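You operate a simulated robot arm through the tools that you are given. There is no shell and no other tool. Be economical: measure what you need, move in short steps, check, and stop when the job is done.

Carry out the task below with a simulated two-armed robot. There is one attempt and no reset: what you move stays moved.

JOB
Put the blue pad from the top of the grey crates on the top of the long bench. Put the tyre pack that says "50 mm" from the top of the long bench on the green panel. Pick up the green bottle with one hand, pass it to the other hand and put it on the top of the steel table. Close the right cupboard door. Put one of the reflectors from the top of the long bench on the black pedal there. Press the button of the teal lamp to switch it off. Stack the carton that says "TUBE 24 in" from the top of the left bench on top of the carton marked "grips". Do these in any order. Set down upright: green bottle.

It is judged by the outcome, as a careful person would: the job done as asked, and still so three seconds after it is handed in. It fails if anything else is knocked over, pushed out of place, dropped, spilled or broken.

ROBOT AND FRAMES
Two 7-joint arms with two-finger parallel grippers on one trunk, on a base that drives. Base frame: it is fixed to the floor where the robot stands at the start and does not move with it; the origin is under the middle of the robot, x ahead of it, y to its left, z up. Readings come in mm, rad, newtons and seconds.
The left shoulder is at the start at [30, 119, 935], the right one opposite. With the tool pointing down near the work surface each hand reaches from about 120 to 660 mm from the robot's upright axis, wherever it stands, measured 20 degrees to its own side. Places, roughly: blue carton, grey carton [-7750, -500, 1000]; blue pad (7x9x3 cm) [500, 0, 600]; button of the teal lamp [5400, 2000, 900]; green bottle (7x7x19 cm) [700, -1300, 1000]; green panel (20x15x2 cm) [1300, -1200, 900]; pedal (11x7x3 cm) [2000, -1400, 900]; reflector (6x2x6 cm) [2100, -1400, 900]; right cupboard door [1800, -1200, 1700]; top of the long bench [1400, -1300, 900]; top of the steel table [3600, 2700, 800]; tyre pack [1000, -1250, 1000]. Payload 3.43 kg a hand.
The TCP of each hand is the grasp point between the finger pads, 30 mm short of the fingertips. In the tool frame z runs along the fingers and y along their closing line. Largest opening 94 mm; finger width 28, thickness 10; the body of the gripper, 50 by 96 mm, starts 55 mm behind the TCP.
Orientation is that of the tool frame in the base frame, as [roll, pitch, yaw] about the fixed x, y, z axes, in that order (R = Rz(yaw) Ry(pitch) Rx(roll)). With the fingers straight down and closing along the base's y, the tool's x points along the base's -x, its y along +y and its z along -z.

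CONTROLS
- The arms move only by the tool jog_arm. It takes "left_targets", "right_targets" or both (then of equal length, played together; a hand with none holds still); each is text: rows parted by semicolons, each of 7 numbers parted by spaces: the opening in per cent of the stroke, from 0 (shut) to 100 (fully open), then the shift along the base's x, y, z in cm, then the turn, a rotation vector about the base's x, y, z in rad. In form: grip dx dy dz wx wy wz; .... A call has 1 to 12 rows; each row is the pose to reach, as a shift and turn from the pose commanded when the call began. A row lasts 0.2 s, in which the tool goes at most 50 mm and 0.15 rad; a call with a longer step from one row to the next is refused whole, and so is a gripper value outside its range. A pose out of reach is approached as far as the arm can. The call stops where the force on the tool passes 40 N (or 10 N more than at its start, if that is more) or the arm is blocked; 0.2 s more then pass. The fingers move at their own pace (about 72 mm/s each) and stop on an object; they squeeze with about 39 N. The grip force told is the motor's: it shows also when the fingers shut on nothing. Time passes only in rows, and 0.2 s behind the last, so rows that repeat a pose let the fingers close. The reply holds the time, the measured pose of the TCP, the force on the tool along the base axes, the opening and the grip force, in the units named above and with some noise, with the torque about the TCP (base axes, N m) and any sound that the robot's microphone picked up, and new pictures: "show" is both (left out), scene, wrist or none (wrist: the cameras of the hands that moved).
- Cameras (640 x 400 px; columns grow to the right, rows downward): "scene" is now at [36.9, -12.4, 1645.9]; the picture's right is [-0.28, -0.96, 0.00], its down [-0.80, 0.23, -0.55] and it looks along [0.53, -0.15, -0.84] (base axes); focal length 294 px, centre (320, 200). "left" rides on the left gripper at [76, -14, -103] in its tool frame; the picture's right is [0.18, 0.98, 0.00], its down [-0.75, 0.14, -0.64] and it looks along [-0.63, 0.12, 0.77] (tool axes); focal length 243 px, centre (320, 200). "right" rides on the right gripper at [76, 14, -102] in its tool frame; the picture's right is [-0.18, 0.98, 0.00], its down [-0.75, -0.14, -0.64] and it looks along [-0.63, -0.12, 0.77] (tool axes); focal length 243 px, centre (320, 200). There is no depth. A picture from a camera that has moved, and an enlarged one, comes with that camera's place and axes in the base frame and with its lens. The place of the scene camera against the robot may be out by one fixed shift of up to 18 mm in any direction.
- raise_lower(by): slides the trunk up (or, below 0, down) by that many mm; the arms and the scene camera ride with it, the base frame stays. It gives what a move gives, with no picture.
- roll_base(legs): drives the robot by 1 to 6 legs, each [ahead, turn to the left] in mm and rad, along the robot's own axes; the way and the turn of a leg run together, so that a leg with both is an arc; at most 1500 mm and 3.142 rad a leg. The arms and the cameras ride along, it lands a little off, and it stops where it bumps. It gives what a move gives, and a new picture of the scene camera.
- pan_tilt(pan, tilt): turns the head with the scene camera to pan (to the left, within 2.496 rad either way) and tilt (down, from -0.506 to 1.204), counted from straight ahead of the robot. It gives what a move gives, and a new picture of the scene camera.
- inspect(camera, box): a new picture of the part [left, top, right, bottom] of that camera's present view, enlarged. It takes no simulated time.
- sign_off(): hands the job in; it is judged then, once.

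Work in short steps. Places have to be worked out from the pictures, the camera data and where the tool is seen: move nearer, look again, correct. Check each grasp and each placing, and mend what went wrong. You have 196 turns and 260 pictures in all, those below and enlarged ones among them. Open the grippers and draw the arms clear of the work before you hand the job in, unless the task says otherwise; then end with one line.

The tools are called after "Call:" as name(argument=value, ...) on one line, values as JSON. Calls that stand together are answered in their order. jog_arm: Moves the arms, as the interface text tells. Its arguments: {"type":"object","properties":{"left_targets":{"type":"string"},"right_targets":{"type":"string"},"show":{"type":"string","enum":["both","scene","wrist","none"]}},"required":[]} The other tools are called the same way: raise_lower (by) slides the trunk up or down; roll_base (legs) drives the base; pan_tilt (pan, tilt) turns the head that bears the scene camera; inspect (camera, box) takes an enlarged picture of a part of a camera's view; sign_off () hands the job in.

At the start:

```text
t: 0.0
left_tool_pos: [529.2, 138.0, 939.1]
left_tool_rot: [3.141, 0.002, 3.137]
left_force: [-0.9, -0.2, 1.4]
left_wrist_torque: [0.04, -0.06, 0.04]
left_opening: 93.9
left_finger_force: 0.1
right_tool_pos: [397.9, -221.2, 845.2]
right_tool_rot: [3.141, -0.002, 3.138]
right_force: [0.2, -0.3, 0.3]
right_wrist_torque: [-0.02, 0.0, -0.03]
right_opening: 93.9
right_finger_force: 0.0
trunk travel left (down, up): [-200.0, 210.0]
robot x, y, heading: [2.3, 3.0, -0.001]
head pan, tilt: [-0.283, 0.99]
```

scene: 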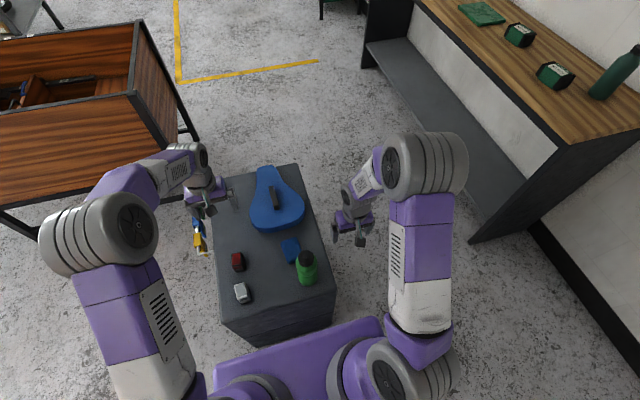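
right: 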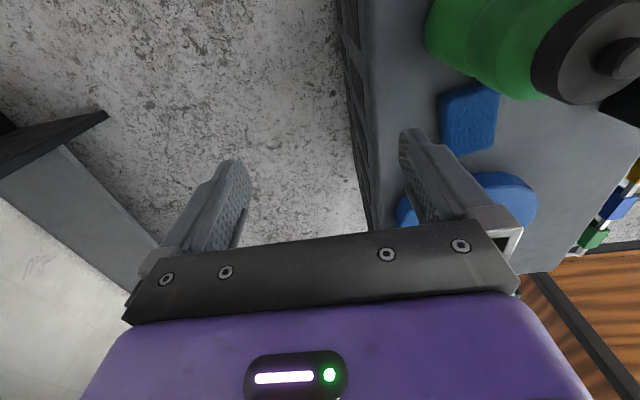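
left: 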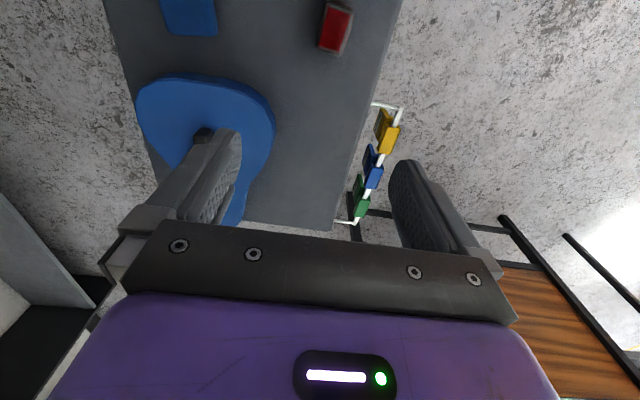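

I'll start by looking closely at the crate top and the bench.

Call:
inspect(camera="scene", box=[200, 150, 360, 320])

Call:
pan_tilt(pan=-0.9, tilt=0.5)

```text
2.35 times, centred on (280, 235) of scene
camera zoom: at [36.9, -12.4, 1645.9], right [-0.28, -0.96, 0.0], down [-0.8, 0.23, -0.55], along [0.53, -0.15, -0.84], focal length 691 px, centre (414, 118)
```

zoom: 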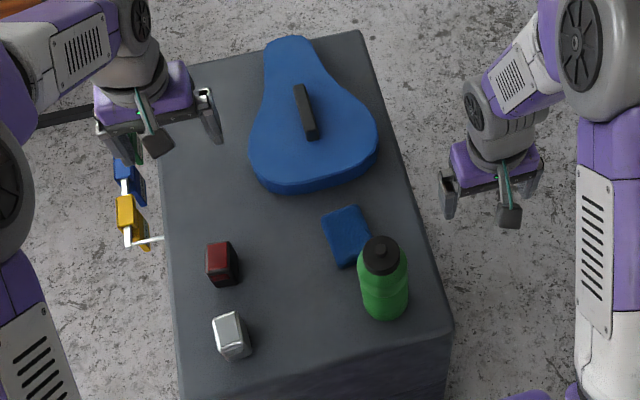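

```text
t: 1.0
left_tool_pos: [529.6, 138.9, 939.6]
left_tool_rot: [-3.141, 0.001, 3.138]
left_force: [0.0, -0.5, -0.1]
left_wrist_torque: [0.0, -0.02, 0.0]
left_opening: 93.9
left_finger_force: 0.0
right_tool_pos: [397.4, -221.6, 845.7]
right_tool_rot: [-3.141, 0.001, 3.14]
right_force: [0.3, 0.5, 0.3]
right_wrist_torque: [-0.07, 0.03, -0.01]
right_opening: 94.2
right_finger_force: 0.0
trunk travel left (down, up): [-200.0, 210.0]
robot x, y, heading: [-0.5, 0.6, -0.002]
head pan, tilt: [-0.901, 0.499]
camera scene: at [26.0, -64.1, 1686.2], right [-0.78, -0.62, 0.0], down [-0.3, 0.38, -0.88], along [0.55, -0.69, -0.48], focal length 294 px, centre (320, 200)
```

scene: 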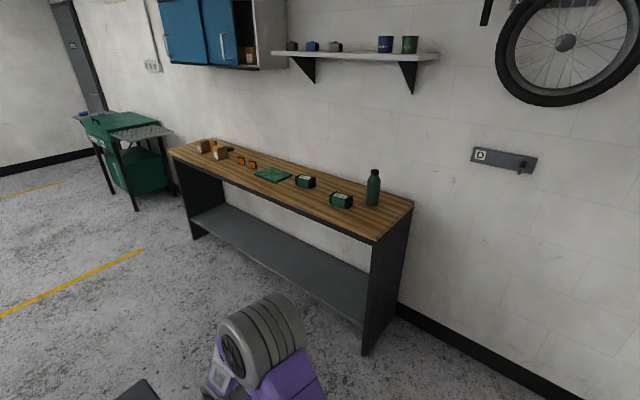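

The bench holds the bottle, two tyre packs, the panel, reflectors and boxes. I zoom in on it and the cupboard.

Call:
inspect(camera="scene", box=[180, 120, 420, 240])

Call:
inspect(camera="scene", box=[140, 0, 300, 100])

```text
2.67 times, centred on (300, 180) of scene
camera zoom: at [26.0, -64.1, 1686.2], right [-0.78, -0.62, 0.0], down [-0.3, 0.38, -0.88], along [0.55, -0.69, -0.48], focal length 783 px, centre (373, 253)
```

zoom: 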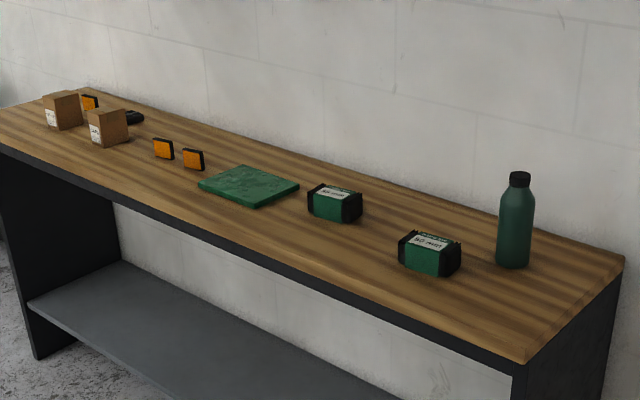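

```text
4.00 times, centred on (220, 50) of scene
camera zoom: at [26.0, -64.1, 1686.2], right [-0.78, -0.62, 0.0], down [-0.3, 0.38, -0.88], along [0.55, -0.69, -0.48], focal length 1175 px, centre (720, 800)
```

zoom: 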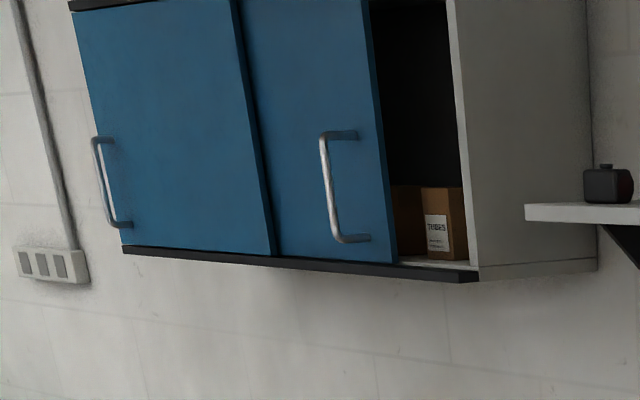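

The pad is at about (503,-35), with its long side along x and turned about 10°. The sports bottle is close on the near side, so I bring the right hand over it tilted so that its camera clears the bottle.

Call:
jog_arm(right_targets="100 2.1 3.7 0 -0.008 0.09 0.043; 100 4.2 7.4 0 -0.015 0.175 0.084; 100 6.4 11.2 0 -0.022 0.26 0.126; 100 8.5 14.9 -2 -0.03 0.349 0.168; 100 10.6 18.6 -5 -0.03 0.349 0.168; 100 10.6 18.6 -8.5 -0.03 0.349 0.168; 100 10.6 18.6 -8.5 -0.03 0.349 0.168", show="wrist")

Call:
pan_tilt(pan=-0.1, tilt=1.0)

```text
refused: row 5 steps farther than a row can; nothing moved
```

```text
t: 2.1
left_tool_pos: [528.9, 138.3, 939.6]
left_tool_rot: [-3.14, 0.002, 3.138]
left_force: [0.4, -0.3, 0.0]
left_wrist_torque: [0.0, -0.01, -0.01]
left_opening: 93.9
left_finger_force: 0.1
right_tool_pos: [398.1, -221.3, 845.7]
right_tool_rot: [3.141, 0.001, 3.138]
right_force: [-0.3, -0.4, -0.9]
right_wrist_torque: [-0.02, -0.01, -0.02]
right_opening: 93.9
right_finger_force: 0.2
trunk travel left (down, up): [-200.0, 210.0]
robot x, y, heading: [-0.5, 0.4, 0.005]
head pan, tilt: [-0.099, 1.0]
camera scene: at [38.7, 0.2, 1645.2], right [-0.1, -0.99, 0.0], down [-0.84, 0.08, -0.54], along [0.54, -0.05, -0.84], focal length 294 px, centre (320, 200)
```

scene: 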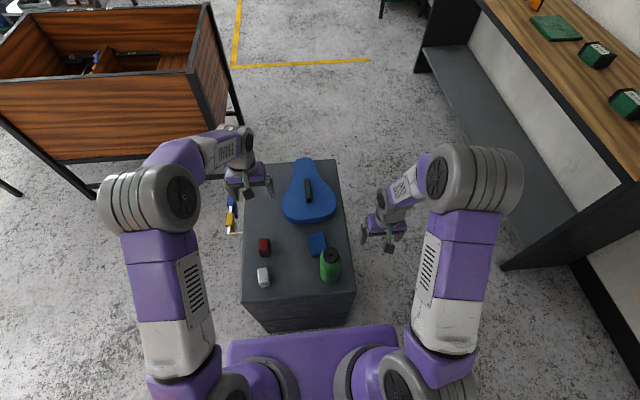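

One step was too long, so I resend with smaller steps.

Call:
jog_arm(right_targets="100 2.1 3.7 0 -0.008 0.09 0.043; 100 4.2 7.4 0 -0.015 0.175 0.084; 100 6.4 11.2 0 -0.022 0.26 0.126; 100 8.5 14.9 -1 -0.03 0.349 0.168; 100 10.6 18.6 -3 -0.03 0.349 0.168; 100 10.6 18.6 -6 -0.03 0.349 0.168; 100 10.6 18.6 -8.5 -0.03 0.349 0.168; 100 10.6 18.6 -8.5 -0.03 0.349 0.168")

```text
t: 3.9
left_tool_pos: [529.5, 139.9, 940.4]
left_tool_rot: [3.14, 0.0, 3.138]
left_force: [0.1, 0.0, 0.8]
left_wrist_torque: [0.04, 0.0, 0.03]
left_opening: 94.1
left_finger_force: 0.0
right_tool_pos: [504.6, -35.6, 760.5]
right_tool_rot: [-3.139, -0.349, -2.975]
right_force: [-0.8, 0.5, 0.4]
right_wrist_torque: [0.0, 0.03, 0.02]
right_opening: 94.1
right_finger_force: 0.1
trunk travel left (down, up): [-200.0, 210.0]
robot x, y, heading: [-0.9, -2.4, -0.004]
head pan, tilt: [-0.099, 1.0]
camera scene: at [38.5, 0.1, 1645.2], right [-0.1, -1.0, 0.0], down [-0.84, 0.08, -0.54], along [0.54, -0.05, -0.84], focal length 294 px, centre (320, 200)
camera right: at [467.1, -28.1, 881.5], right [0.01, 1.0, -0.06], down [0.94, 0.01, 0.34], along [0.34, -0.06, -0.94], focal length 243 px, centre (320, 200)
```

scene: 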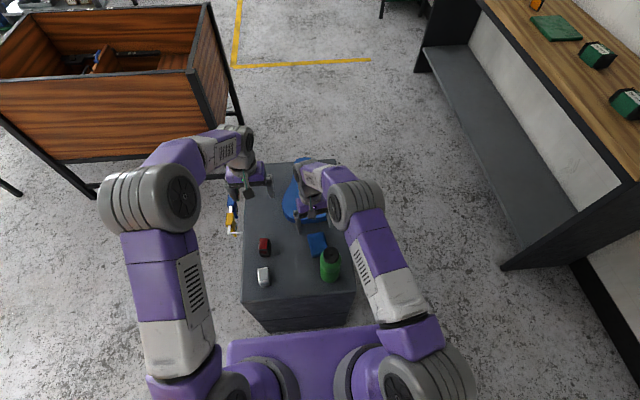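
right: 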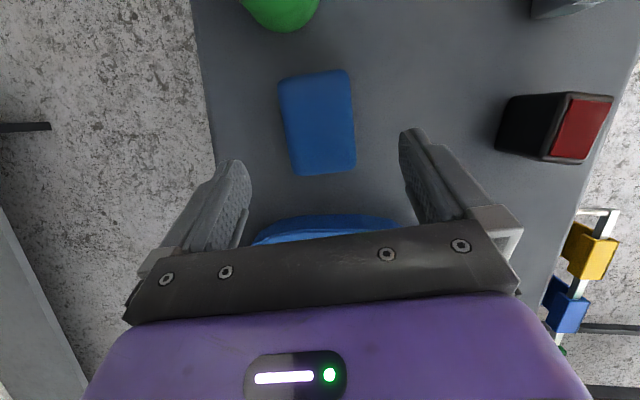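

The wrist view puts the pad centre near (479,-46) with its top at about z 600, and the yaw matches. I descend to just above it.

Call:
jog_arm(right_targets="100 -1.2 -0.5 -3.5 0 0 0; 100 -2.4 -1 -7 0 0 0; 100 -2.4 -1 -10 0 0 0; 100 -2.4 -1 -13 0 0 0; 100 -2.4 -1 -13 0 0 0", show="wrist")

```text
t: 4.8
left_tool_pos: [528.4, 138.8, 940.1]
left_tool_rot: [3.141, 0.001, 3.138]
left_force: [0.2, 0.1, -0.4]
left_wrist_torque: [0.0, -0.03, 0.0]
left_opening: 94.2
left_finger_force: 0.1
right_tool_pos: [479.6, -44.2, 661.4]
right_tool_rot: [-3.141, -0.358, -2.976]
right_force: [-4.7, -1.0, 8.7]
right_wrist_torque: [0.41, 0.14, 0.07]
right_opening: 93.9
right_finger_force: 0.0
trunk travel left (down, up): [-200.0, 210.0]
robot x, y, heading: [-0.7, -1.6, 0.002]
head pan, tilt: [-0.099, 1.0]
stopped in row 4 (right hand): the force on the tool passed its limit at 117 N (the readings are from after the stop); the commanded pose is now the measured one
camera right: at [444.0, -36.8, 783.3], right [0.01, 1.0, -0.07], down [0.94, 0.01, 0.34], along [0.34, -0.06, -0.94], focal length 243 px, centre (320, 200)
```

right: 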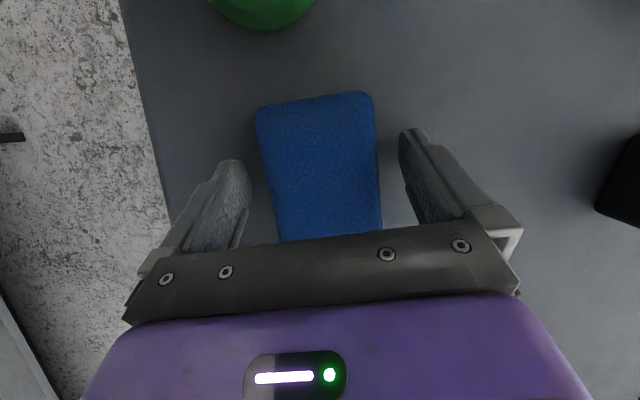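

The fingertips touched the crate top, so it is at about z 627 and the pad is between the fingers. I lift 4 mm, close, and raise slightly.

Call:
jog_arm(right_targets="100 0 0.2 0.4 0 0 0; 0 0 0.2 0.4 0 0 0; 0 0 0.2 0.4 0 0 0; 0 0 0.2 0.4 0 0 0; 0 0 0.2 0.4 0 0 0; 0 0 0.2 3 0 0 0; 0 0 0.2 7 0 0 0; 0 0 0.2 11 0 0 0; 0 0 0.2 14 0 0 0")

```text
t: 6.8
left_tool_pos: [529.5, 137.5, 940.5]
left_tool_rot: [3.141, 0.001, 3.139]
left_force: [-0.1, -0.3, -0.9]
left_wrist_torque: [0.0, -0.03, 0.01]
left_opening: 94.1
left_finger_force: 0.1
right_tool_pos: [479.2, -43.6, 798.7]
right_tool_rot: [3.141, -0.356, -2.975]
right_force: [0.4, -0.4, 0.0]
right_wrist_torque: [-0.02, 0.0, -0.03]
right_opening: 0.0
right_finger_force: 33.2
trunk travel left (down, up): [-200.0, 210.0]
robot x, y, heading: [-2.3, 2.8, 0.002]
head pan, tilt: [-0.099, 1.0]
camera scene: at [38.4, 0.2, 1645.2], right [-0.1, -0.99, 0.0], down [-0.84, 0.08, -0.54], along [0.54, -0.05, -0.84], focal length 294 px, centre (320, 200)
camera right: at [444.2, -35.9, 921.4], right [0.01, 1.0, -0.06], down [0.94, 0.01, 0.34], along [0.34, -0.06, -0.94], focal length 243 px, centre (320, 200)
```

scene: 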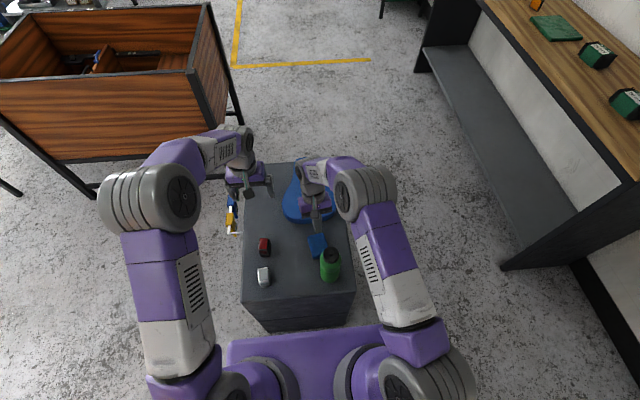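
right: 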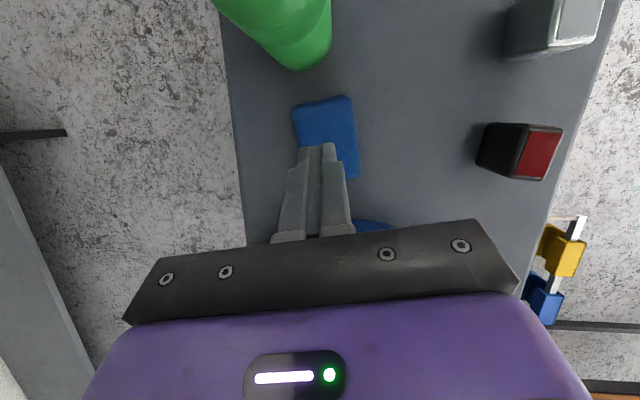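

The fingers closed above the pad. Triangulation puts the pad top at about z 635, and the hand probably bumped the case because of its tilt. I reduce the tilt, reopen, and come down slowly slightly farther forward.

Call:
jog_arm(right_targets="100 0.4 0 0 0.021 -0.123 0; 100 0.9 0 -2 0.042 -0.246 0; 100 0.9 0 -6 0.042 -0.246 0; 100 0.9 0 -9.5 0.042 -0.246 0; 100 0.9 0 -11.5 0.042 -0.246 0; 100 0.9 0 -12.5 0.042 -0.246 0; 100 0.9 0 -13.3 0.042 -0.246 0; 100 0.9 0 -14.1 0.042 -0.246 0; 100 0.9 0 -14.9 0.042 -0.246 0; 100 0.9 0 -15.7 0.042 -0.246 0")

```text
t: 8.8
left_tool_pos: [527.4, 137.9, 941.0]
left_tool_rot: [3.141, 0.001, 3.137]
left_force: [-0.5, -0.1, -0.5]
left_wrist_torque: [-0.01, 0.01, -0.03]
left_opening: 94.0
left_finger_force: 0.2
right_tool_pos: [489.3, -42.2, 659.2]
right_tool_rot: [-3.141, -0.113, -2.976]
right_force: [-13.9, -5.0, 28.1]
right_wrist_torque: [0.5, 0.26, 0.19]
right_opening: 93.7
right_finger_force: 0.0
trunk travel left (down, up): [-200.0, 210.0]
robot x, y, heading: [-1.4, 1.1, 0.002]
head pan, tilt: [-0.099, 1.0]
stopped in row 9 (right hand): the force on the tool passed its limit at 47 N (the readings are from after the stop); the commanded pose is now the measured one
camera scene: at [36.5, 0.0, 1645.6], right [-0.1, -0.99, 0.0], down [-0.84, 0.08, -0.54], along [0.54, -0.05, -0.84], focal length 294 px, centre (320, 200)
camera right: at [424.9, -40.2, 769.2], right [0.02, 1.0, -0.02], down [0.83, 0.0, 0.55], along [0.55, -0.03, -0.83], focal length 243 px, centre (320, 200)
```

scene: 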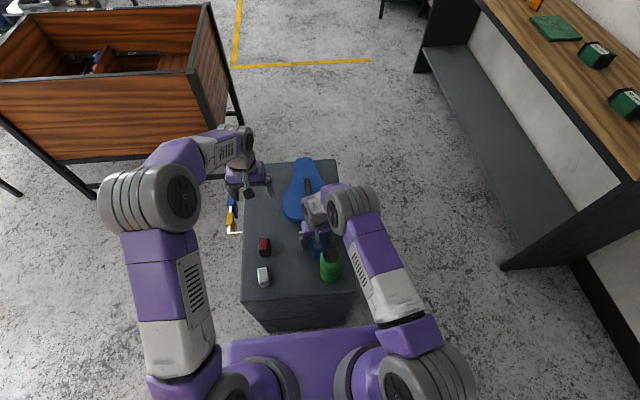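
right: 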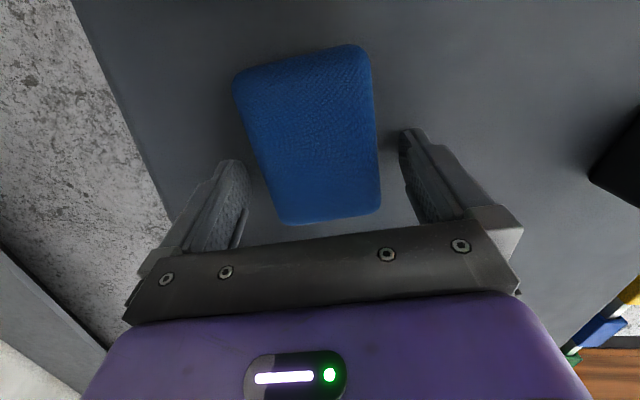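

The contact height is the same again, so this is the crate top itself at about z 629. The pad sits between the fingers about 20 mm toward me, so I lift 2 mm, shift back 10 mm, and close.

Call:
jog_arm(right_targets="100 0 0 0.3 0 0 0; 100 -1 0 0.3 0 0 0; 100 -1 0 0.1 0 0 0; 0 -1 0 0.1 0 0 0; 0 -1 0 0.1 0 0 0; 0 -1 0 0.1 0 0 0; 0 -1 0 0.1 0 0 0")

```text
t: 10.4
left_tool_pos: [527.7, 138.4, 940.3]
left_tool_rot: [3.141, 0.001, 3.139]
left_force: [-0.7, -0.1, 0.2]
left_wrist_torque: [-0.01, -0.01, -0.01]
left_opening: 94.2
left_finger_force: 0.0
right_tool_pos: [482.0, -42.5, 658.8]
right_tool_rot: [3.14, -0.101, -2.976]
right_force: [3.2, 0.7, 22.2]
right_wrist_torque: [0.05, -0.21, -0.01]
right_opening: 67.7
right_finger_force: 38.3
trunk travel left (down, up): [-200.0, 210.0]
robot x, y, heading: [0.5, -1.8, 0.002]
head pan, tilt: [-0.099, 1.0]
camera scene: at [36.9, 0.4, 1645.3], right [-0.1, -0.99, 0.0], down [-0.84, 0.08, -0.54], along [0.54, -0.05, -0.84], focal length 294 px, centre (320, 200)
camera right: at [416.0, -40.1, 768.6], right [0.02, 1.0, -0.02], down [0.83, 0.0, 0.56], along [0.56, -0.03, -0.83], focal length 243 px, centre (320, 200)
```

scene: 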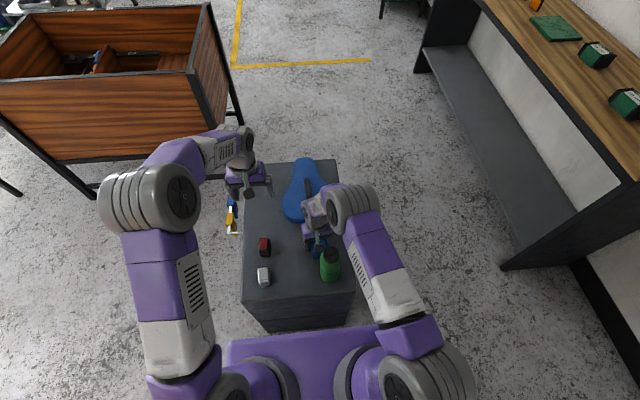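
right: 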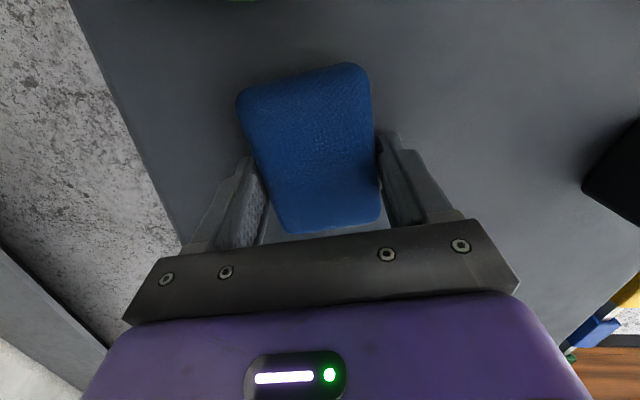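

The pad is gripped at a 68 mm opening. I lift it well clear.

Call:
jog_arm(right_targets="0 0 0 4 0 0 0; 0 0 0 8.5 0 0 0; 0 0 0 13 0 0 0; 0 0 0 17.5 0 0 0; 0 0 0 22 0 0 0; 0 -1.5 -3 25 0 0 0; 0 -3 -6 28 0 0 0; 0 -5 -9 31 0 0 0; 0 -8 -12 32 0 0 0; 0 -10 -15 32 0 0 0", left_targets="100 -2 0 0 0 0 0; 100 -4 0 1 0 0 0; 100 -6 0 2 0 0 0; 100 -8 0 3 0 0 0; 100 -10 0 4 0 0 0; 100 -12 0 5 0 0 0; 100 -12 0 6 0 0 0; 100 -12 0 6 0 0 0; 100 -12 0 6 0 0 0; 100 -12 0 6 0 0 0", show="wrist")

Call:
pan_tilt(pan=-1.6, tilt=0.7)

```text
t: 12.6
left_tool_pos: [409.2, 136.8, 999.3]
left_tool_rot: [-3.14, 0.002, 3.138]
left_force: [0.4, -0.8, 0.0]
left_wrist_torque: [-0.01, -0.02, -0.02]
left_opening: 94.1
left_finger_force: 0.1
right_tool_pos: [379.6, -195.5, 980.1]
right_tool_rot: [-3.141, -0.107, -2.977]
right_force: [0.9, -0.5, 0.0]
right_wrist_torque: [-0.02, -0.02, 0.0]
right_opening: 67.3
right_finger_force: 38.7
trunk travel left (down, up): [-200.0, 210.0]
robot x, y, heading: [-4.6, -1.0, 0.001]
head pan, tilt: [-0.099, 1.0]
camera right: at [314.4, -193.2, 1089.7], right [0.02, 1.0, -0.02], down [0.83, 0.0, 0.56], along [0.56, -0.03, -0.83], focal length 243 px, centre (320, 200)
camera left: at [333.2, 122.8, 1102.2], right [-0.18, 0.98, 0.0], down [0.75, 0.14, 0.64], along [0.63, 0.12, -0.77], focal length 243 px, centre (320, 200)
```

right: 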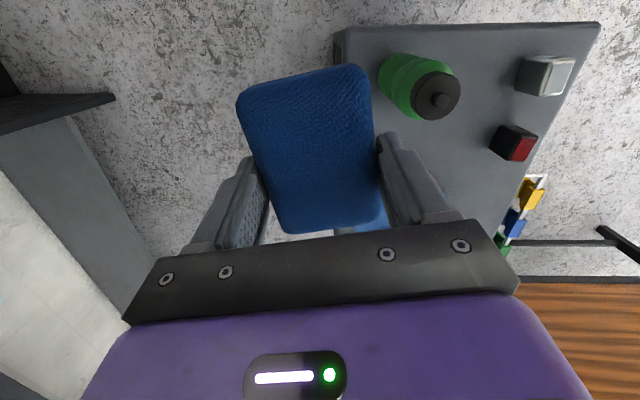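
left: 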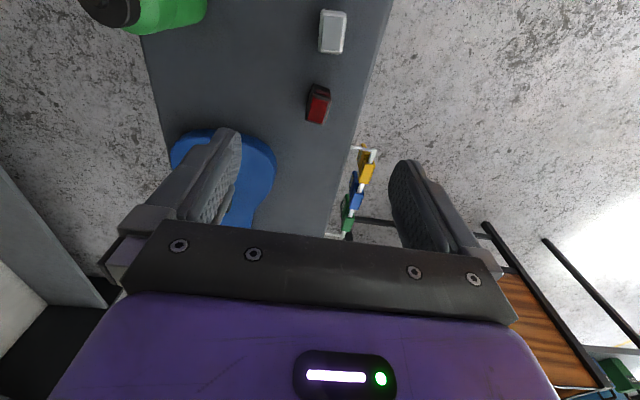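

```text
t: 14.2
left_tool_pos: [409.7, 139.2, 999.9]
left_tool_rot: [3.14, 0.003, 3.14]
left_force: [-0.3, 0.2, 0.1]
left_wrist_torque: [0.02, 0.01, -0.02]
left_opening: 94.0
left_finger_force: 0.1
right_tool_pos: [379.1, -194.4, 980.5]
right_tool_rot: [3.141, -0.106, -2.974]
right_force: [0.2, 0.3, 0.8]
right_wrist_torque: [0.01, -0.01, -0.01]
right_opening: 67.3
right_finger_force: 39.3
trunk travel left (down, up): [-200.0, 210.0]
robot x, y, heading: [1.1, -3.3, 0.005]
head pan, tilt: [-1.6, 0.7]
camera scene: at [-33.1, -77.8, 1668.6], right [-1.0, 0.03, 0.0], down [0.02, 0.64, -0.76], along [-0.02, -0.76, -0.64], focal length 294 px, centre (320, 200)
```

scene: 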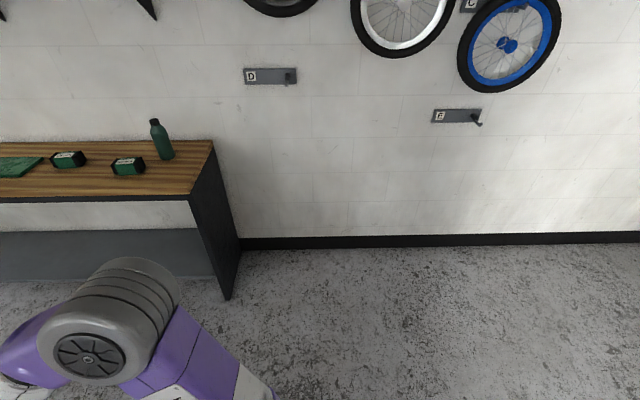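

The pad is held. I back off, then drive round to the space between the crates and the bench.

Call:
roll_base(legs=[[-120, 0], [0, -1.571], [600, 0], [0, 1.571]])

```text
t: 26.0
left_tool_pos: [299.5, -461.7, 999.3]
left_tool_rot: [3.141, 0.002, -3.136]
left_force: [-0.7, 0.2, 0.2]
left_wrist_torque: [-0.01, -0.01, -0.02]
left_opening: 93.6
left_finger_force: 0.0
right_tool_pos: [272.4, -794.3, 980.4]
right_tool_rot: [3.142, -0.106, -2.967]
right_force: [-1.1, -0.1, -0.4]
right_wrist_torque: [-0.01, 0.01, -0.02]
right_opening: 64.1
right_finger_force: 39.0
trunk travel left (down, up): [-200.0, 210.0]
robot x, y, heading: [-109.9, -602.5, 0.011]
head pan, tilt: [-1.6, 0.7]
camera scene: at [-141.9, -681.5, 1668.6], right [-1.0, 0.02, 0.0], down [0.01, 0.64, -0.77], along [-0.02, -0.76, -0.64], focal length 294 px, centre (320, 200)
```

scene: 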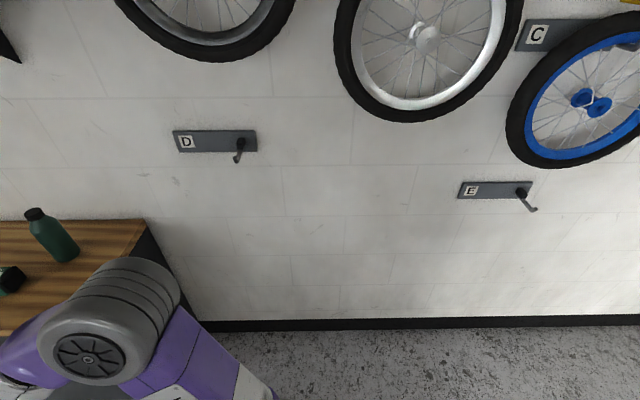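

The way is clear. I drive along to x≈800 and turn to face the bench.

Call:
roll_base(legs=[[910, 0], [0, -1.582]])

Call:
pan_tilt(pan=0.15, tilt=0.75)

```text
t: 34.8
left_tool_pos: [960.1, -1017.1, 999.5]
left_tool_rot: [3.141, 0.002, 1.553]
left_force: [-0.2, -0.5, 0.2]
left_wrist_torque: [-0.06, 0.01, -0.02]
left_opening: 93.8
left_finger_force: 0.1
right_tool_pos: [627.6, -982.6, 980.9]
right_tool_rot: [3.141, -0.107, 1.722]
right_force: [-0.2, 0.3, 0.5]
right_wrist_torque: [-0.01, 0.01, 0.01]
right_opening: 63.9
right_finger_force: 38.6
trunk travel left (down, up): [-200.0, 210.0]
robot x, y, heading: [827.1, -603.1, -1.585]
head pan, tilt: [-1.6, 0.7]
camera scene: at [742.0, -564.6, 1668.6], right [0.04, 1.0, 0.0], down [0.64, -0.03, -0.76], along [-0.76, 0.03, -0.64], focal length 294 px, centre (320, 200)
```

scene: 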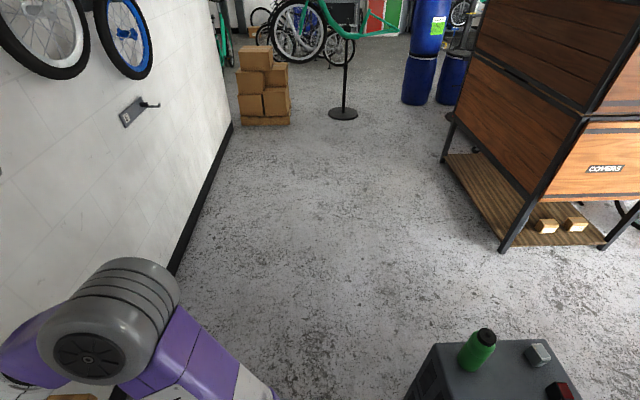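

```text
t: 36.5
left_tool_pos: [959.4, -1017.8, 999.8]
left_tool_rot: [-3.141, 0.001, 1.553]
left_force: [0.3, 0.3, 0.1]
left_wrist_torque: [0.0, -0.02, -0.01]
left_opening: 94.3
left_finger_force: 0.0
right_tool_pos: [627.6, -983.2, 980.7]
right_tool_rot: [-3.141, -0.106, 1.722]
right_force: [0.0, 0.0, -0.6]
right_wrist_torque: [0.0, 0.0, -0.03]
right_opening: 63.7
right_finger_force: 39.2
trunk travel left (down, up): [-200.0, 210.0]
robot x, y, heading: [827.9, -607.3, -1.583]
head pan, tilt: [0.15, 0.75]
camera scene: at [838.2, -650.4, 1664.3], right [-0.99, -0.14, 0.0], down [-0.09, 0.68, -0.73], along [0.1, -0.72, -0.68], focal length 294 px, centre (320, 200)
```

scene: 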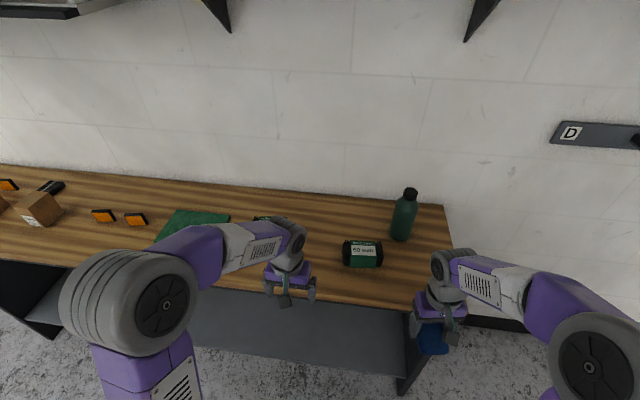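

Facing the bench. I put the pad near the front of the bench's right end, at about (628,-1130), lowering slowly until contact.

Call:
jog_arm(right_targets="0 0 -4.5 0 0 0 0; 0 0 -9 0 0 0 0; 0 0 -13.5 0 0 0 0; 0 0 -15 -2 0 0 0; 0 0 -15 -3 0 0 0; 0 0 -15 -3.7 0 0 0; 0 0 -15 -4.3 0 0 0; 0 0 -15 -4.8 0 0 0; 0 0 -15 -5.3 0 0 0; 0 0 -15 -5.8 0 0 0; 0 0 -15 -6.3 0 0 0; 0 0 -15 -6.8 0 0 0")

```text
t: 38.6
left_tool_pos: [960.1, -1015.4, 999.2]
left_tool_rot: [3.14, 0.002, 1.551]
left_force: [-1.1, 0.8, -0.3]
left_wrist_torque: [0.05, -0.02, 0.01]
left_opening: 94.4
left_finger_force: 0.0
right_tool_pos: [627.1, -1135.3, 934.6]
right_tool_rot: [-3.141, -0.096, 1.722]
right_force: [-0.7, 7.1, 16.9]
right_wrist_torque: [0.24, -0.03, -0.01]
right_opening: 63.7
right_finger_force: 38.0
trunk travel left (down, up): [-200.0, 210.0]
robot x, y, heading: [828.4, -602.2, -1.587]
head pan, tilt: [0.15, 0.75]
stopped in row 10 (right hand): the force on the tool passed its limit at 46 N (the readings are from after the stop); the commanded pose is now the measured one
camera scene: at [838.7, -648.3, 1664.4], right [-0.99, -0.14, 0.0], down [-0.09, 0.67, -0.73], along [0.1, -0.73, -0.68], focal length 294 px, centre (320, 200)
camera right: at [633.2, -1067.8, 1043.1], right [1.0, -0.03, -0.02], down [-0.02, -0.82, 0.57], along [-0.03, -0.57, -0.82], focal length 243 px, centre (320, 200)
```

scene: 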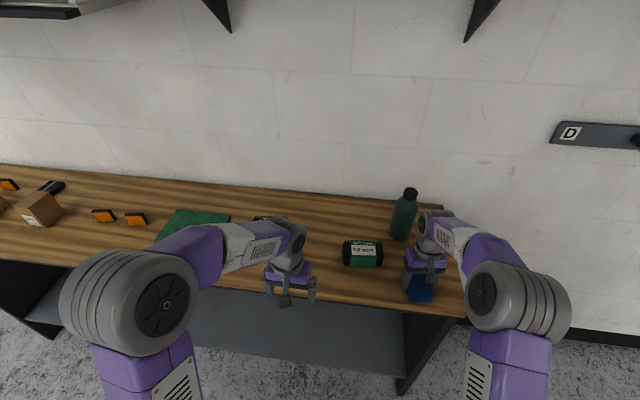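
right: 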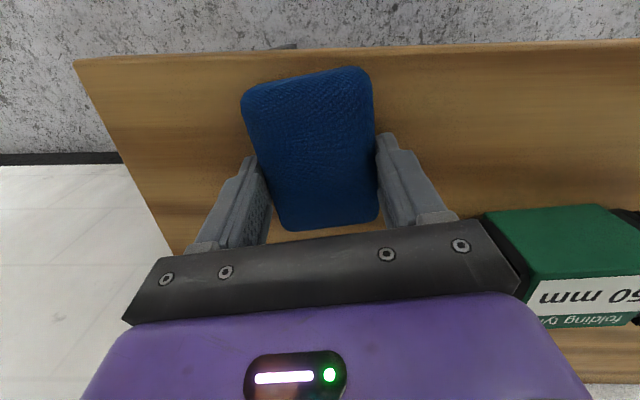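

Contact at 934.6 puts the bench top at about z 904. I release and lift.

Call:
jog_arm(right_targets="60 0 0 0 0 0 0; 100 0 0 0 0 0 0; 100 0 0 0 0 0 0; 100 0 0 2 0 0 0; 100 0 0 6 0 0 0; 100 0 2 10 0 0 0; 100 0 6 13 0 0 0; 100 0 10 14 0 0 0")

Call:
inspect(camera="scene", box=[240, 180, 460, 310])

```text
t: 40.4
left_tool_pos: [959.6, -1016.0, 999.5]
left_tool_rot: [3.141, 0.001, 1.553]
left_force: [0.5, 0.2, 0.0]
left_wrist_torque: [0.0, 0.01, 0.02]
left_opening: 93.9
left_finger_force: 0.0
right_tool_pos: [627.7, -1035.6, 1074.5]
right_tool_rot: [-3.14, -0.098, 1.722]
right_force: [-1.5, -0.3, 0.2]
right_wrist_torque: [-0.04, 0.0, -0.01]
right_opening: 94.1
right_finger_force: 0.0
trunk travel left (down, up): [-200.0, 210.0]
robot x, y, heading: [829.6, -605.1, -1.584]
head pan, tilt: [0.15, 0.75]
camera scene: at [838.0, -649.0, 1664.4], right [-0.99, -0.14, 0.0], down [-0.09, 0.68, -0.73], along [0.1, -0.73, -0.68], focal length 294 px, centre (320, 200)
camera right: at [633.8, -969.7, 1182.8], right [1.0, -0.03, -0.02], down [-0.02, -0.82, 0.57], along [-0.04, -0.57, -0.82], focal length 243 px, centre (320, 200)
```

scene: 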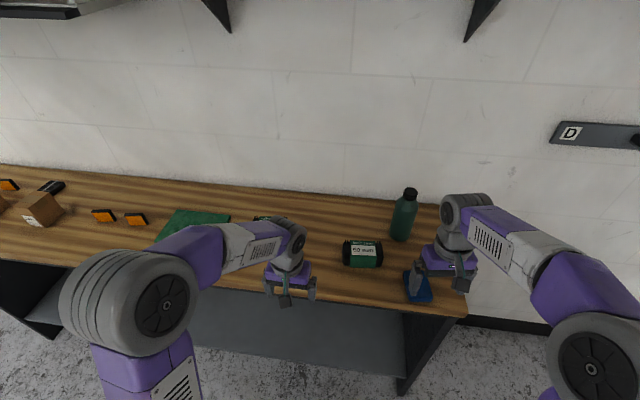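
right: 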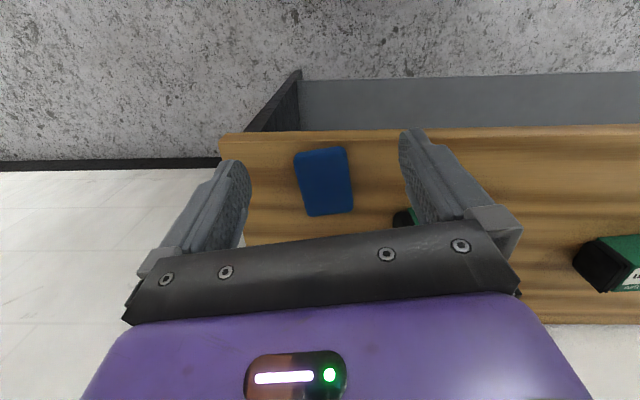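

```text
2.91 times, centred on (350, 245) of scene
camera zoom: at [838.0, -649.0, 1664.4], right [-0.99, -0.14, 0.0], down [-0.09, 0.68, -0.73], along [0.1, -0.73, -0.68], focal length 854 px, centre (233, 69)
```

zoom: 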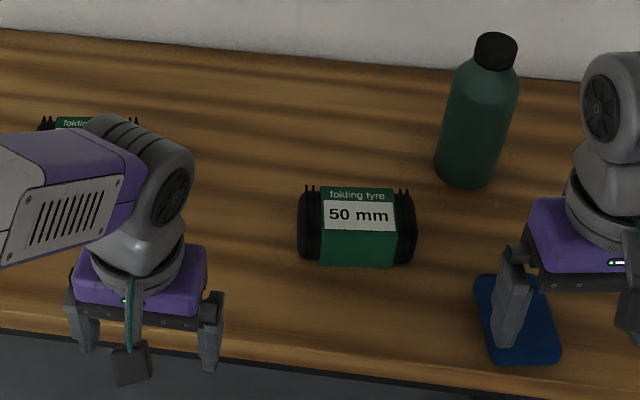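

The right-hand pack reads "50 mm", at about (783,-1211). I drive 80 mm closer, level the right hand, and rotate it a quarter turn so that it closes across the pack.

Call:
roll_base(legs=[[80, 0]])

Call:
jog_arm(right_targets="100 2 1 3 -0.099 -0.015 0; 100 4 2 6 -0.099 -0.015 0; 100 4 2 6 -0.099 -0.015 0", show="none")

Call:
jog_arm(right_targets="100 1 0 0 0 0 -0.14; 100 2 0 0 0 0 -0.28; 100 3 0 0 0 0 -0.42; 100 4 0 0 0 0 -0.56; 100 5 0 0 0 0 -0.7; 100 6 0 0 0 0 -0.84; 100 7 0 0 0 0 -0.98; 100 8 0 0 0 0 -1.12; 100 9 0 0 0 0 -1.26; 100 10 0 0 0 0 -1.4; 100 11 0 0 0 0 -1.54; 100 11 0 0 0 0 -1.58")

```text
t: 41.5
left_tool_pos: [957.7, -1098.3, 998.9]
left_tool_rot: [3.141, -0.001, 1.553]
left_force: [0.7, -0.5, 0.2]
left_wrist_torque: [0.0, 0.01, -0.01]
left_opening: 94.1
left_finger_force: 0.1
right_tool_pos: [627.1, -1116.7, 1072.8]
right_tool_rot: [-3.142, -0.097, 1.721]
right_force: [0.7, -0.9, -0.6]
right_wrist_torque: [0.03, -0.01, -0.01]
right_opening: 93.8
right_finger_force: 0.1
trunk travel left (down, up): [-200.0, 210.0]
robot x, y, heading: [828.8, -683.1, -1.584]
head pan, tilt: [0.15, 0.75]
camera scene: at [837.0, -731.3, 1664.3], right [-0.99, -0.13, 0.0], down [-0.09, 0.68, -0.73], along [0.1, -0.72, -0.68], focal length 294 px, centre (320, 200)
```

scene: 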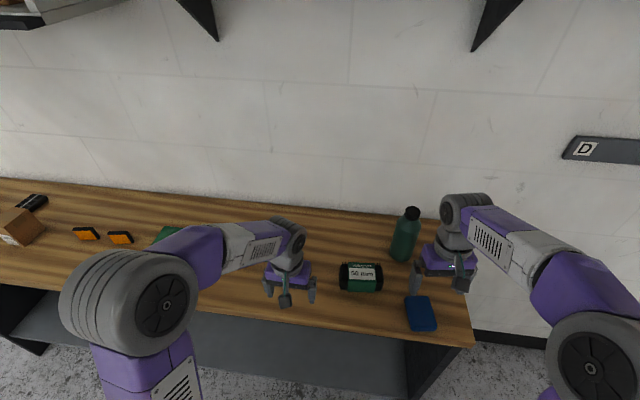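

```text
t: 42.3
left_tool_pos: [958.3, -1097.1, 999.8]
left_tool_rot: [-3.141, 0.001, 1.552]
left_force: [-0.3, -0.7, 0.1]
left_wrist_torque: [0.02, -0.01, -0.03]
left_opening: 93.7
left_finger_force: 0.0
right_tool_pos: [667.8, -1096.3, 1134.5]
right_tool_rot: [-3.14, 0.003, 1.722]
right_force: [-0.4, 0.1, 0.7]
right_wrist_torque: [-0.02, -0.03, 0.03]
right_opening: 94.0
right_finger_force: 0.1
trunk travel left (down, up): [-200.0, 210.0]
robot x, y, heading: [823.7, -683.9, -1.588]
head pan, tilt: [0.15, 0.75]
```

```text
t: 44.9
left_tool_pos: [958.1, -1098.0, 999.8]
left_tool_rot: [-3.141, 0.0, 1.55]
left_force: [-0.4, 0.0, 0.3]
left_wrist_torque: [-0.01, 0.01, 0.02]
left_opening: 94.1
left_finger_force: 0.0
right_tool_pos: [775.5, -1095.6, 1132.7]
right_tool_rot: [-3.139, 0.0, 0.138]
right_force: [-0.3, -0.3, -0.6]
right_wrist_torque: [0.02, 0.01, 0.02]
right_opening: 94.3
right_finger_force: 0.0
trunk travel left (down, up): [-200.0, 210.0]
robot x, y, heading: [825.4, -685.7, -1.586]
head pan, tilt: [0.15, 0.75]
camera scene: at [836.8, -729.9, 1664.3], right [-0.99, -0.13, 0.0], down [-0.09, 0.68, -0.73], along [0.1, -0.72, -0.68], focal length 294 px, centre (320, 200)
camera right: at [855.4, -1101.4, 1234.9], right [-0.05, -1.0, 0.0], down [-0.76, 0.03, 0.64], along [-0.64, 0.03, -0.76], focal length 243 px, centre (320, 200)
```

scene: 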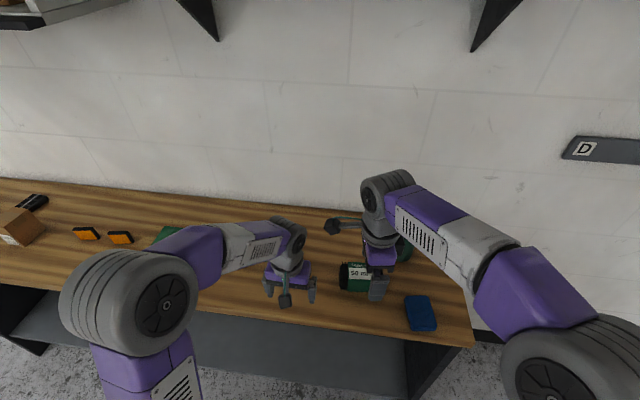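
right: 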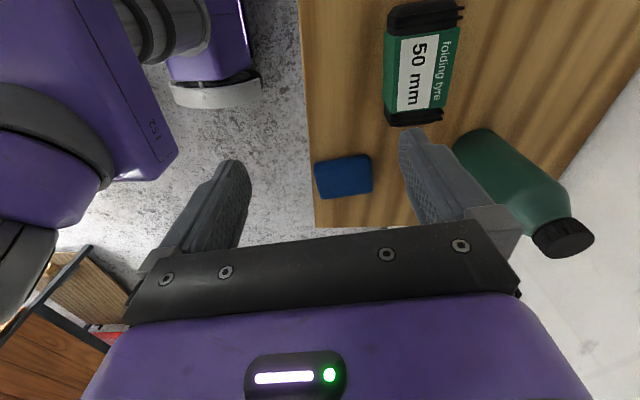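

The pack is at about (788,-1206) and its yaw matches. I move above it and partway down to check.

Call:
jog_arm(right_targets="100 0.5 -4 0 0 0 0; 100 1 -8 0 0 0 0; 100 1.2 -11 -2 0 0 0; 100 1.2 -11 -6 0 0 0; 100 1.2 -11 -10 0 0 0; 100 1.2 -11 -10 0 0 0")

```text
t: 46.3
left_tool_pos: [957.1, -1097.1, 999.4]
left_tool_rot: [3.141, 0.002, 1.551]
left_force: [0.4, 1.4, -0.7]
left_wrist_torque: [0.02, -0.03, -0.01]
left_opening: 94.0
left_finger_force: 0.0
right_tool_pos: [790.5, -1206.4, 1033.4]
right_tool_rot: [-3.14, 0.001, 0.141]
right_force: [0.2, 0.4, 0.3]
right_wrist_torque: [-0.02, 0.02, 0.0]
right_opening: 94.2
right_finger_force: 0.1
trunk travel left (down, up): [-200.0, 210.0]
robot x, y, heading: [824.5, -685.4, -1.584]
head pan, tilt: [0.15, 0.75]
camera scene: at [836.9, -729.5, 1664.4], right [-0.99, -0.13, 0.0], down [-0.09, 0.68, -0.73], along [0.1, -0.72, -0.68], focal length 294 px, centre (320, 200)
camera right: at [869.1, -1210.6, 1135.5], right [-0.04, -1.0, 0.0], down [-0.76, 0.03, 0.64], along [-0.64, 0.03, -0.76], focal length 243 px, centre (320, 200)
```

scene: 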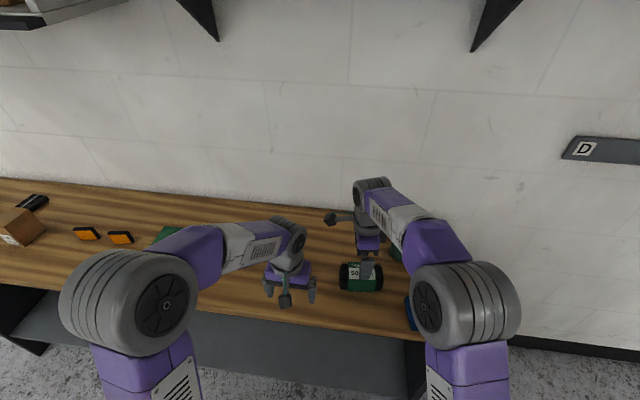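
right: 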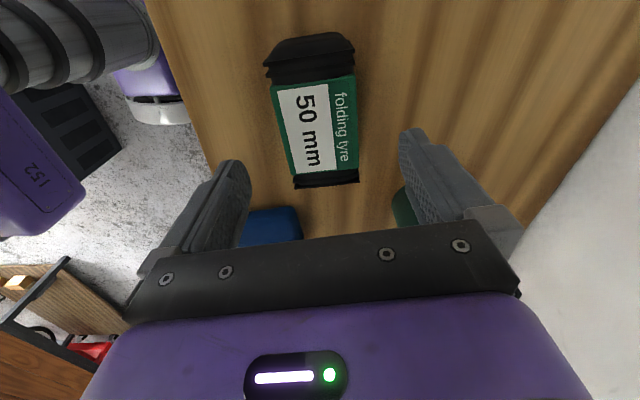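

Nicely aligned. I go down over the pack and close.

Call:
jog_arm(right_targets="100 -0.2 0 -4 0 0 -0.03; 100 -0.2 0 -7 0 0 -0.03; 100 -0.2 0 -8.2 0 0 -0.03; 100 -0.2 0 -9.2 0 0 -0.03; 0 -0.2 0 -9.2 0 0 -0.03; 0 -0.2 0 -9.2 0 0 -0.03; 0 -0.2 0 -9.2 0 0 -0.03; 0 -0.2 0 -9.2 0 0 -0.03; 0 -0.2 0 -6.2 0 0 -0.03; 0 -0.2 0 -2.2 0 0 -0.03; 0 -0.2 0 2 0 0 -0.03; 0 -0.2 2 6 0 0 -0.03")

```text
t: 48.9
left_tool_pos: [957.7, -1096.3, 1000.1]
left_tool_rot: [3.142, 0.003, 1.553]
left_force: [-0.3, 0.4, 0.0]
left_wrist_torque: [-0.03, 0.01, -0.02]
left_opening: 93.9
left_finger_force: 0.0
right_tool_pos: [785.5, -1185.3, 1092.5]
right_tool_rot: [-3.14, 0.003, 0.113]
right_force: [1.2, 0.6, -4.1]
right_wrist_torque: [-0.01, -0.04, 0.02]
right_opening: 63.9
right_finger_force: 39.2
trunk travel left (down, up): [-200.0, 210.0]
robot x, y, heading: [829.0, -685.7, -1.582]
head pan, tilt: [0.15, 0.75]
camera scene: at [836.9, -728.5, 1664.4], right [-0.99, -0.13, 0.0], down [-0.09, 0.68, -0.73], along [0.1, -0.73, -0.68], focal length 294 px, centre (320, 200)
camera right: at [864.2, -1192.1, 1194.8], right [-0.07, -1.0, 0.0], down [-0.76, 0.06, 0.64], along [-0.64, 0.05, -0.76], focal length 243 px, centre (320, 200)
```

scene: 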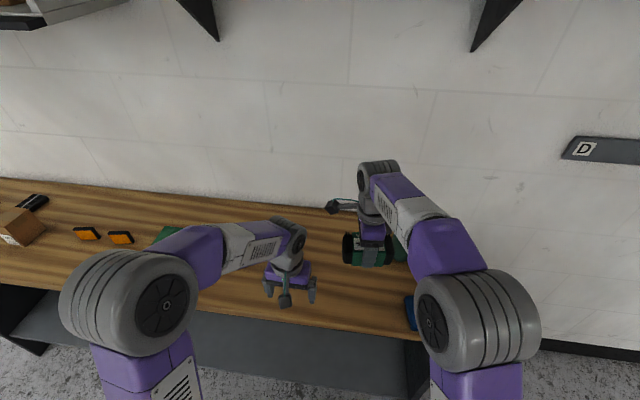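
right: 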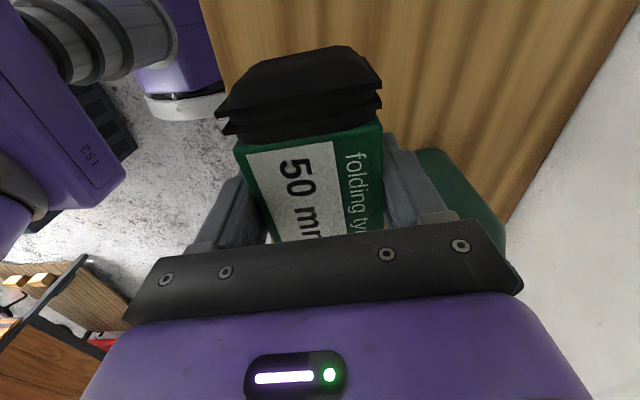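

The tyre pack is held securely. I retract it a bit, then back up and shift along the bench to face the green panel.

Call:
jog_arm(right_targets="0 0 4 1 0 0 0; 0 -2 8 1 0 0 0; 0 -4 12 1 0 0 0; 0 -4 12 1 0 0 0", show="none")

Call:
roll_base(legs=[[-90, 0], [0, 1.575], [580, 0], [0, -1.571]])

Call:
pan_tilt(pan=0.0, tilt=0.75)

```text
t: 49.9
left_tool_pos: [958.8, -1097.4, 997.4]
left_tool_rot: [3.141, -0.001, 1.551]
left_force: [-0.2, -0.1, -0.2]
left_wrist_torque: [0.02, 0.0, -0.04]
left_opening: 93.9
left_finger_force: 0.0
right_tool_pos: [745.5, -1066.6, 1104.1]
right_tool_rot: [-3.139, 0.004, 0.112]
right_force: [0.8, -0.1, -4.4]
right_wrist_torque: [0.04, -0.01, 0.0]
right_opening: 64.3
right_finger_force: 39.5
trunk travel left (down, up): [-200.0, 210.0]
robot x, y, heading: [824.1, -684.5, -1.586]
head pan, tilt: [0.15, 0.75]
```

```text
t: 61.5
left_tool_pos: [1541.3, -1026.9, 999.0]
left_tool_rot: [3.141, 0.003, 1.544]
left_force: [-0.6, 0.8, -0.2]
left_wrist_torque: [-0.04, -0.02, -0.02]
left_opening: 93.7
left_finger_force: 0.0
right_tool_pos: [1328.4, -993.5, 1104.6]
right_tool_rot: [-3.139, 0.002, 0.105]
right_force: [-0.3, 1.1, -4.8]
right_wrist_torque: [0.02, -0.01, 0.02]
right_opening: 64.5
right_finger_force: 39.5
trunk travel left (down, up): [-200.0, 210.0]
robot x, y, heading: [1414.1, -615.4, -1.59]
head pan, tilt: [0.15, 0.75]
camera scene: at [1423.6, -659.6, 1664.3], right [-0.99, -0.13, 0.0], down [-0.09, 0.68, -0.73], along [0.09, -0.73, -0.68], focal length 294 px, centre (320, 200)
```

scene: 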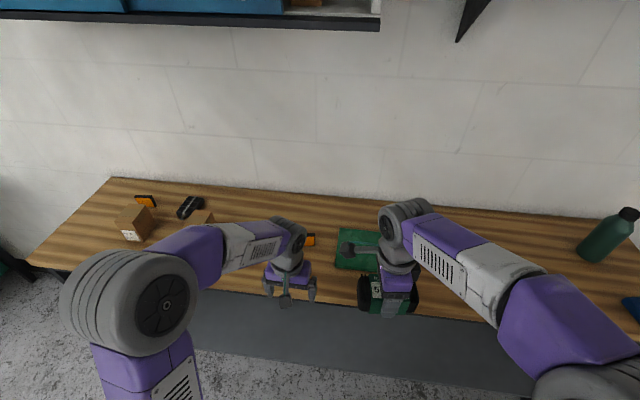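

```text
t: 62.2
left_tool_pos: [1541.3, -1028.4, 999.0]
left_tool_rot: [3.141, 0.002, 1.544]
left_force: [0.5, -0.5, -0.2]
left_wrist_torque: [-0.02, -0.01, 0.04]
left_opening: 93.9
left_finger_force: 0.0
right_tool_pos: [1328.3, -993.7, 1103.2]
right_tool_rot: [-3.138, 0.004, 0.105]
right_force: [0.0, 0.1, -4.8]
right_wrist_torque: [-0.01, -0.02, 0.02]
right_opening: 64.5
right_finger_force: 38.7
trunk travel left (down, up): [-200.0, 210.0]
robot x, y, heading: [1414.2, -613.8, -1.595]
head pan, tilt: [0.0, 0.75]
camera scene: at [1411.5, -660.2, 1664.3], right [-1.0, 0.02, 0.0], down [0.01, 0.68, -0.73], along [-0.02, -0.73, -0.68], focal length 294 px, centre (320, 200)
```

scene: 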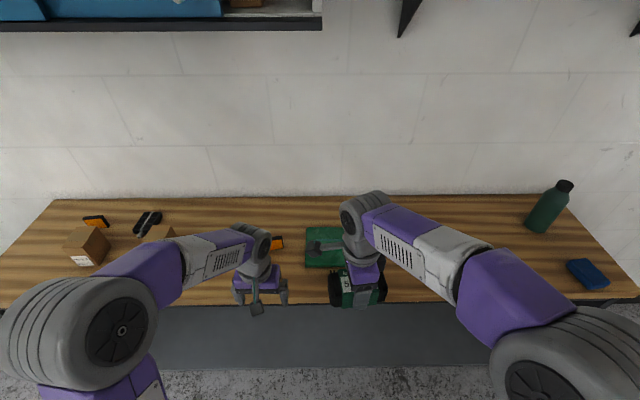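

I need the panel's extent; I check with the right wrist camera.

Call:
inspect(camera="right", box=[0, 0, 640, 400])

Call:
inspect(camera="left", box=[0, 0, 640, 400])

```text
1.00 times, centred on (320, 200) of right (not enlarged: the box is as wide or as high as the picture)
camera zoom: at [1408.3, -1002.0, 1206.0], right [-0.08, -1.0, 0.0], down [-0.76, 0.06, 0.64], along [-0.64, 0.05, -0.76], focal length 243 px, centre (320, 200)
```

zoom: 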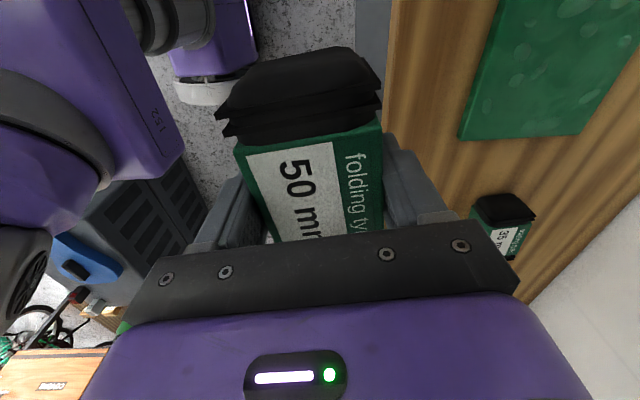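

```text
1.00 times, centred on (320, 200) of left (not enlarged: the box is as wide or as high as the picture)
camera zoom: at [1529.6, -950.9, 1102.0], right [0.99, 0.16, 0.0], down [0.12, -0.76, 0.64], along [0.1, -0.63, -0.77], focal length 243 px, centre (320, 200)
```

zoom: 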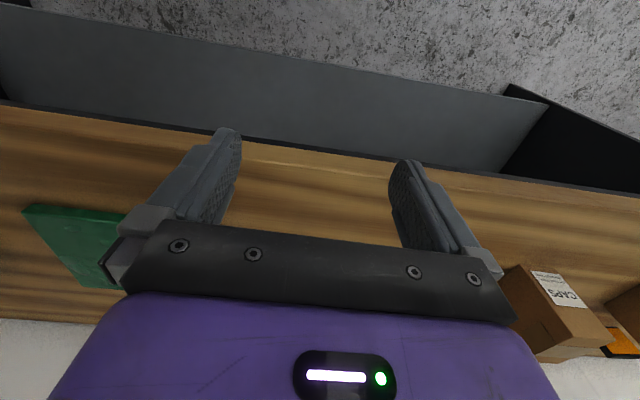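

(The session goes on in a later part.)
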